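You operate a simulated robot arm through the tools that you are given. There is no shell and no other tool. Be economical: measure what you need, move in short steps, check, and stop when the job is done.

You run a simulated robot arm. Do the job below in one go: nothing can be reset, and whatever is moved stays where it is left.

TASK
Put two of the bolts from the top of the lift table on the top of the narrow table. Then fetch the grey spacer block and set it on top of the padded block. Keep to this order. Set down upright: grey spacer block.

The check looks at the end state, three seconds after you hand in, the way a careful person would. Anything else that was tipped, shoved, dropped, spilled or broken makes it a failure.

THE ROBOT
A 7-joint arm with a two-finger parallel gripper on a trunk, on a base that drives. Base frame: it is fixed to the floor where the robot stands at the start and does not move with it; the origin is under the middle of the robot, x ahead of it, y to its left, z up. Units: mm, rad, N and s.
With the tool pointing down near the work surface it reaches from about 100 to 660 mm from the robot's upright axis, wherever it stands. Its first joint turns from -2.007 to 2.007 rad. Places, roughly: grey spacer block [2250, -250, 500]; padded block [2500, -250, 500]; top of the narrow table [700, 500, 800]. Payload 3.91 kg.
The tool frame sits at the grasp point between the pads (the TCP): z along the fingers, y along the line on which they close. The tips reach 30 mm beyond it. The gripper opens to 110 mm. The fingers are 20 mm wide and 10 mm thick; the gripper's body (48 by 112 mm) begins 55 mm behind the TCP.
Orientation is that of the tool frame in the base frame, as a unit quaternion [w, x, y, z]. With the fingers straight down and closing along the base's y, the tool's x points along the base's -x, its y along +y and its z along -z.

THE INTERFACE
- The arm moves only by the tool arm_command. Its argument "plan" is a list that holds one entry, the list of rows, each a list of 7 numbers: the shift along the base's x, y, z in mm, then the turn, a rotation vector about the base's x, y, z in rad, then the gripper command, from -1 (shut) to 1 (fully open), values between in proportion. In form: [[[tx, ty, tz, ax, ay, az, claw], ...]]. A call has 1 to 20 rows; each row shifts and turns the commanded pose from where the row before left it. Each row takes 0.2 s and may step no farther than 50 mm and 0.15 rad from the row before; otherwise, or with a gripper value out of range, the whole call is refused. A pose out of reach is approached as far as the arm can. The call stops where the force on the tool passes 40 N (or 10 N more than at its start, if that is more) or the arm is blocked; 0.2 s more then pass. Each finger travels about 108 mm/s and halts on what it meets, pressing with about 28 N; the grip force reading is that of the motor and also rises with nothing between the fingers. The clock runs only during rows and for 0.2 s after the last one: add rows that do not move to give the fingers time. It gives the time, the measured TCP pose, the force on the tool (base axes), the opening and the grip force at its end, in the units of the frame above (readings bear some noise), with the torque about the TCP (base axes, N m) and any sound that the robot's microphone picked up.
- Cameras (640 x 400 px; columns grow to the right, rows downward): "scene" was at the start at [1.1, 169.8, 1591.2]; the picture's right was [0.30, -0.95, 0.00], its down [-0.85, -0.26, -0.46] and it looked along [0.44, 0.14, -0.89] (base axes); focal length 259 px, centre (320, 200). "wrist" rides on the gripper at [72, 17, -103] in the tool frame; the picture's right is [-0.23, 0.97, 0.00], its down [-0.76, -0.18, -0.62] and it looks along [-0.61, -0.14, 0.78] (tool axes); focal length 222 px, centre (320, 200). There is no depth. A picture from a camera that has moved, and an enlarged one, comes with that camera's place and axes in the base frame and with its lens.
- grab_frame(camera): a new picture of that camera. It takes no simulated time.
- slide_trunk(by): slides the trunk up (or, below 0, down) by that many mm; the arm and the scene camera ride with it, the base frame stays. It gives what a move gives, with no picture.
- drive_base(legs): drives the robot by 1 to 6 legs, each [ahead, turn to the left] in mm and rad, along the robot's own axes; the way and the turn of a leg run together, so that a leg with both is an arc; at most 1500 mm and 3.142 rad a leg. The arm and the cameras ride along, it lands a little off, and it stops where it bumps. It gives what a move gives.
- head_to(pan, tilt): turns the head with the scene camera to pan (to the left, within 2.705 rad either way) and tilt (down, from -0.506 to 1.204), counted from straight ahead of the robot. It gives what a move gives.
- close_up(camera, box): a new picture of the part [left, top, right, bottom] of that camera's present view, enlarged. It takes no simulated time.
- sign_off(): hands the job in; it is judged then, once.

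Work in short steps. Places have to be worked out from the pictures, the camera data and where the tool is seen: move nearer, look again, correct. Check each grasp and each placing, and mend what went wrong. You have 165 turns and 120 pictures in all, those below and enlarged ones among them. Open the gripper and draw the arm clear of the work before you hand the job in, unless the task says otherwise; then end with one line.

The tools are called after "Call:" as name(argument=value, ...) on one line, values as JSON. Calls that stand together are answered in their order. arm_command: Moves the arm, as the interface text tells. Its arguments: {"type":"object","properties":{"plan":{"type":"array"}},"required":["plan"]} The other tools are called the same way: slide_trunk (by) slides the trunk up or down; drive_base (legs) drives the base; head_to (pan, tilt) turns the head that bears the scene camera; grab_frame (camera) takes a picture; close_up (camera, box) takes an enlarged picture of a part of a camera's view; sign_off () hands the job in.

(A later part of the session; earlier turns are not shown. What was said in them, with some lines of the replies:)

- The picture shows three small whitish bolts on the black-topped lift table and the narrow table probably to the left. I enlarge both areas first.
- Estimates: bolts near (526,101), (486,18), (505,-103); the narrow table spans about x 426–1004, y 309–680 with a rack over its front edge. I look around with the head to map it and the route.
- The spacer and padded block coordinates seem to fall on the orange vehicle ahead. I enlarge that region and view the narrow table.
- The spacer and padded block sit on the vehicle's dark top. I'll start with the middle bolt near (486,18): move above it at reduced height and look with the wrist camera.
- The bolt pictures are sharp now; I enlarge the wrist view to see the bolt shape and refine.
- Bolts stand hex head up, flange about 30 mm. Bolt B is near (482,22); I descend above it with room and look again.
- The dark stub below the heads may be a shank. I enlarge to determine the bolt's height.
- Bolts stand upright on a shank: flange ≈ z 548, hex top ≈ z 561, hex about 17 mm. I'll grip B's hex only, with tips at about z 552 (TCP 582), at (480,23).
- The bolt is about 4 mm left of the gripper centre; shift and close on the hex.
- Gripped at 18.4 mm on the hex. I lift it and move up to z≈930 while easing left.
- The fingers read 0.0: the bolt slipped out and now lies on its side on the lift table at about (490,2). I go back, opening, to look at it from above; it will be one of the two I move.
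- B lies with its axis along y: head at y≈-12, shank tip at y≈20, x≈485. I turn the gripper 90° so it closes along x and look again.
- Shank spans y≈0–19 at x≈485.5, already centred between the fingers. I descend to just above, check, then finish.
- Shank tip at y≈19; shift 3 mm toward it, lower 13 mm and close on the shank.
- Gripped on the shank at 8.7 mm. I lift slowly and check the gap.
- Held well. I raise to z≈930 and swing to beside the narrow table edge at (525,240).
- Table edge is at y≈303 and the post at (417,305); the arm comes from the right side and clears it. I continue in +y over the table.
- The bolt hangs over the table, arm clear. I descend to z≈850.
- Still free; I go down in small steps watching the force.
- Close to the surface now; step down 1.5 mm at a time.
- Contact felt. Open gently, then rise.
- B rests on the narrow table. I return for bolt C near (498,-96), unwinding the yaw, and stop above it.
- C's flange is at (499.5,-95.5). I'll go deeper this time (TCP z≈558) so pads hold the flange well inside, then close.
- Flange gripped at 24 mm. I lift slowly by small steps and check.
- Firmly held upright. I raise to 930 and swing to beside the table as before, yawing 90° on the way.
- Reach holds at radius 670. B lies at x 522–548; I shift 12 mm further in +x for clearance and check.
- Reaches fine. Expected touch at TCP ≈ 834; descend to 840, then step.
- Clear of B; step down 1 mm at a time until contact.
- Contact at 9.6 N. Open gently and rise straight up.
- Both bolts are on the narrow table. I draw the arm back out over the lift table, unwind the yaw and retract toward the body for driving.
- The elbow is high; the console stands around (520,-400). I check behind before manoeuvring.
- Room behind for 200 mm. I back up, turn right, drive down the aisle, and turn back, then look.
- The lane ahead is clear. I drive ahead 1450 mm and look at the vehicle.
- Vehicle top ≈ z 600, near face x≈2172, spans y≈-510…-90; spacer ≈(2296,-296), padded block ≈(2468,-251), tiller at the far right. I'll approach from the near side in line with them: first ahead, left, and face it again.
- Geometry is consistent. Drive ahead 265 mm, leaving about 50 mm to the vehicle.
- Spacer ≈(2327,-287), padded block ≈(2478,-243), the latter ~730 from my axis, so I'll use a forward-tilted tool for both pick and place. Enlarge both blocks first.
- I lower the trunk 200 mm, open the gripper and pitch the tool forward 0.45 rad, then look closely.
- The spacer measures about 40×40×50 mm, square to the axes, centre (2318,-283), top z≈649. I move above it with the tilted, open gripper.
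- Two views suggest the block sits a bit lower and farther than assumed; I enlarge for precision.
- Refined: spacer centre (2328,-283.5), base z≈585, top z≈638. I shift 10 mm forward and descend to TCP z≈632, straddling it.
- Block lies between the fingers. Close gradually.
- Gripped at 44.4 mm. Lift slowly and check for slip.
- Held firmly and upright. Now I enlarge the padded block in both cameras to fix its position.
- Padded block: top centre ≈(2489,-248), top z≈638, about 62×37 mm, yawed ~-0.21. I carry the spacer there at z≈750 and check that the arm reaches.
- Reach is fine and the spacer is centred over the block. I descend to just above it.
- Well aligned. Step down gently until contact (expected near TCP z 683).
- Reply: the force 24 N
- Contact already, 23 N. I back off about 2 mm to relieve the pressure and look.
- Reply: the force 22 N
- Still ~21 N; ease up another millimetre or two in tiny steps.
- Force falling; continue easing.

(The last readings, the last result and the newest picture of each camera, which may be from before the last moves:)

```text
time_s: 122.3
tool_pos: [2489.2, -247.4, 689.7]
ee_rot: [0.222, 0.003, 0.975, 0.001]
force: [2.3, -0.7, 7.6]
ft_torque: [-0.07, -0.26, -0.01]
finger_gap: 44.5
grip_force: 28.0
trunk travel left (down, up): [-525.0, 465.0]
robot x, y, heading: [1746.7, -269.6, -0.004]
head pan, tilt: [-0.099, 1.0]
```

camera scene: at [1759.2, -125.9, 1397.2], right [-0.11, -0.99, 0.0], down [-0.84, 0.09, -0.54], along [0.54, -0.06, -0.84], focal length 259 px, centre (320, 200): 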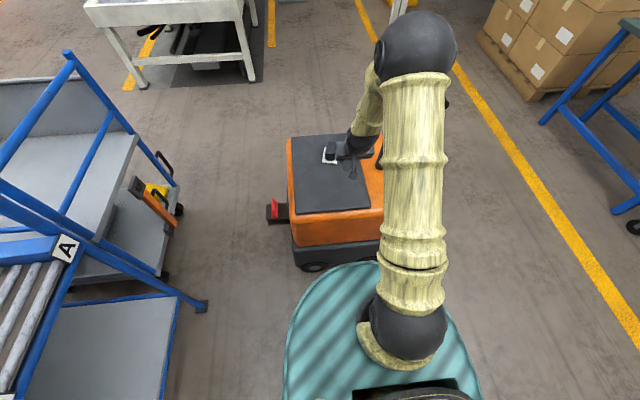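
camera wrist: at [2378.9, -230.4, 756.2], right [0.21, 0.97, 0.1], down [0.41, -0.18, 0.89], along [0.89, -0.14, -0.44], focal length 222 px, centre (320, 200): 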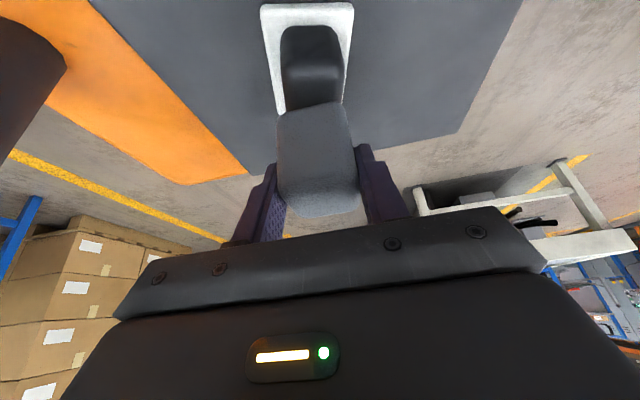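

Call:
arm_command(plan=[[[0, 0, 0.5, 0, 0, 0, -1], [0, 0, 0, 0, 0, 0, -1]]])

Call:
close_up(camera="wrist", box=[240, 0, 400, 230])

Call:
close_up(camera="scene", box=[320, 130, 370, 170])

```text
time_s: 122.9
tool_pos: [2489.9, -248.2, 690.5]
ee_rot: [0.221, 0.002, 0.975, 0.0]
force: [-1.0, 0.8, 1.1]
ft_torque: [-0.06, -0.04, -0.01]
finger_gap: 44.5
grip_force: 28.0
trunk travel left (down, up): [-525.0, 465.0]
robot x, y, heading: [1749.9, -271.5, -0.0]
head pan, tilt: [-0.099, 1.0]
```

```text
1.74 times, centred on (320, 115) of wrist
camera zoom: at [2377.6, -230.5, 752.0], right [0.21, 0.97, 0.1], down [0.42, -0.18, 0.89], along [0.88, -0.14, -0.44], focal length 386 px, centre (320, 348)
```

zoom: 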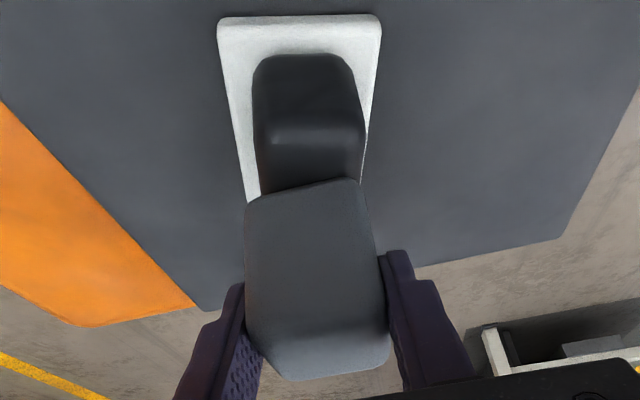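

```text
10.00 times, centred on (345, 150) of scene
camera zoom: at [1759.0, -125.9, 1397.1], right [-0.11, -0.99, 0.0], down [-0.84, 0.09, -0.54], along [0.54, -0.06, -0.84], focal length 2592 px, centre (70, 700)
```

zoom: 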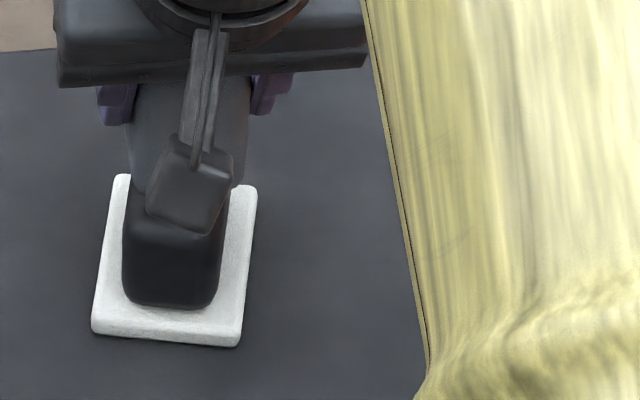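

The spacer rests on the block (about 18 mm of block visible in front, fully supported), force near zero. Release gradually.

Call:
arm_command(plan=[[[0, 0, -0.3, 0, 0, 0, -1], [0, 0, 0, 0, 0, 0, -0.15], [0, 0, 0, 0, 0, 0, -0.05], [0, 0, 0, 0, 0, 0, 0.1], [0, 0, 0, 0, 0, 0, 0.3], [0, 0, 0, 0, 0, 0, 0.3]]])

Call:
close_up(camera="wrist", box=[220, 0, 420, 240])

```text
time_s: 124.3
tool_pos: [2490.2, -248.3, 691.5]
ee_rot: [0.223, 0.003, 0.975, 0.001]
force: [0.0, 0.3, -0.7]
ft_torque: [0.0, 0.01, -0.01]
finger_gap: 71.5
grip_force: 0.1
trunk travel left (down, up): [-525.0, 465.0]
robot x, y, heading: [1751.6, -271.7, -0.006]
head pan, tilt: [-0.099, 1.0]
```

```text
1.67 times, centred on (320, 120) of wrist
camera zoom: at [2378.5, -230.4, 752.5], right [0.21, 0.97, 0.1], down [0.41, -0.18, 0.89], along [0.89, -0.14, -0.44], focal length 370 px, centre (320, 333)
```

zoom: 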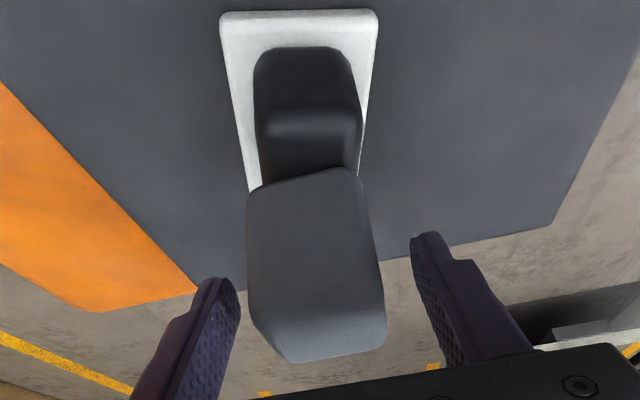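

It stays put. I withdraw along the tool axis, then check it.

Call:
arm_command(plan=[[[-4, 0, 9, 0, 0, 0, 0.3], [-9, 0, 18, 0, 0, 0, 0.3], [-13, 0, 27, 0, 0, 0, 0.3], [-17, 0, 36, 0, 0, 0, 0.3], [-17, 0, 36, 0, 0, 0, 0.3], [-30, 0, 30, 0, 0, 0, 0.3], [-40, 0, 20, 0, 0, 0, 0.3], [-40, 0, 0, 0, 0, 0, 0.3], [-40, 0, 0, 0, 0.15, 0, 0.3], [-40, 0, 0, 0, 0.15, 0, 0.3], [-40, 0, 0, 0, 0.15, 0, 0.3]]])

Call:
close_up(camera="wrist", box=[270, 80, 430, 220])

Call:
close_up(camera="scene", box=[290, 100, 410, 190])

```text
time_s: 126.7
tool_pos: [2200.1, -245.9, 866.3]
ee_rot: [-0.001, 0.003, 1.0, 0.0]
force: [-0.5, 0.0, -0.4]
ft_torque: [-0.01, 0.01, -0.01]
finger_gap: 71.4
grip_force: 0.2
trunk travel left (down, up): [-525.0, 465.0]
robot x, y, heading: [1748.2, -267.2, -0.003]
head pan, tilt: [-0.099, 1.0]
```

```text
2.86 times, centred on (350, 150) of wrist
camera zoom: at [2126.6, -229.8, 970.5], right [0.23, 0.97, 0.0], down [0.76, -0.18, 0.62], along [0.6, -0.14, -0.78], focal length 635 px, centre (234, 343)
```

zoom: 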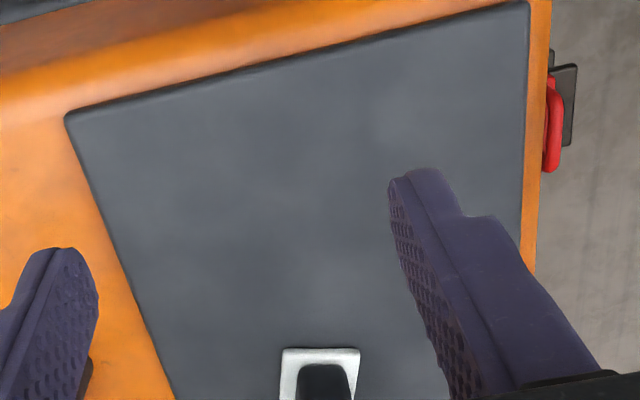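

```text
4.44 times, centred on (350, 145) of scene
camera zoom: at [1759.2, -125.9, 1397.2], right [-0.11, -0.99, 0.0], down [-0.84, 0.09, -0.54], along [0.54, -0.06, -0.84], focal length 1152 px, centre (187, 444)
```

zoom: 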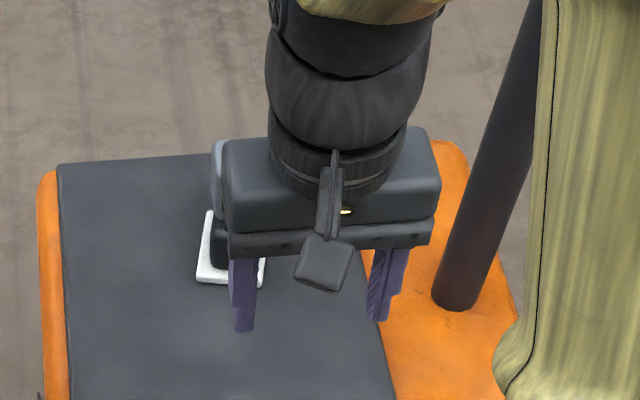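

The arm hides the stack; I move the tool a bit to the right (-y) and back to view it.

Call:
arm_command(plan=[[[-20, -30, 20, 0, 0, 0, 0.3], [-20, -30, 20, 0, 0, 0, 0.3], [-20, -30, 20, 0, 0, 0, 0.3], [-20, -30, 20, 0, 0, 0, 0.3], [0, 0, 0, 0, 0, 0, 0.3]]])

Call:
close_up(camera="scene", box=[290, 100, 410, 190])

Call:
grab_frame(camera="scene")

```text
time_s: 127.9
tool_pos: [2118.6, -366.3, 947.3]
ee_rot: [0.001, 0.003, 1.0, 0.0]
force: [0.1, -0.8, 0.3]
ft_torque: [0.0, -0.01, -0.01]
finger_gap: 71.8
grip_force: 0.1
trunk travel left (down, up): [-525.0, 465.0]
robot x, y, heading: [1750.0, -269.5, -0.002]
head pan, tilt: [-0.099, 1.0]
```

```text
4.44 times, centred on (350, 145) of scene
camera zoom: at [1759.0, -126.1, 1397.2], right [-0.1, -0.99, 0.0], down [-0.84, 0.09, -0.54], along [0.54, -0.06, -0.84], focal length 1152 px, centre (187, 444)
```

zoom: 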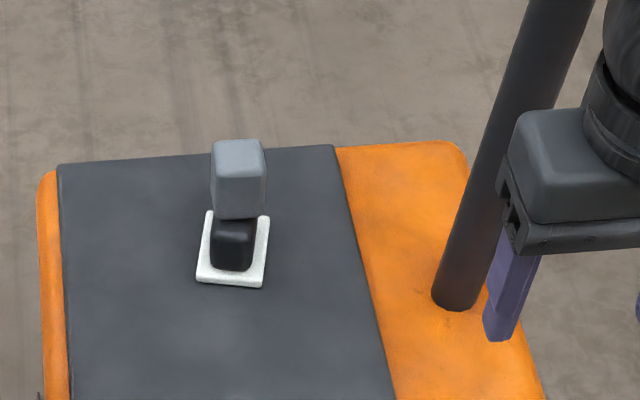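

```text
44 pictures are left
camera scene: at [1759.0, -126.1, 1397.2], right [-0.1, -0.99, 0.0], down [-0.84, 0.09, -0.54], along [0.54, -0.06, -0.84], focal length 259 px, centre (320, 200)
```

scene: 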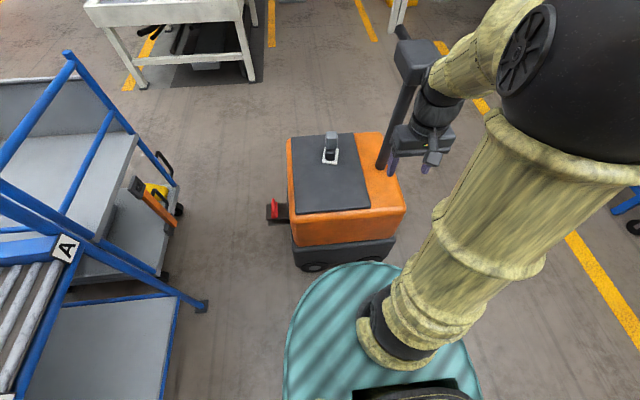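

The spacer stands upright on the padded block, both bolts were seen resting on the narrow table, and the arm is clear with the gripper open. I hand in.

Call:
sign_off()

```text
The job is handed in.
```

I put two bolts on the narrow table, then set the grey spacer block upright on the padded block. One bolt slipped from the gripper on the first lift and fell over on the lift table, so I picked it up again and it now lies on its side on the narrow table; the other stands upright.
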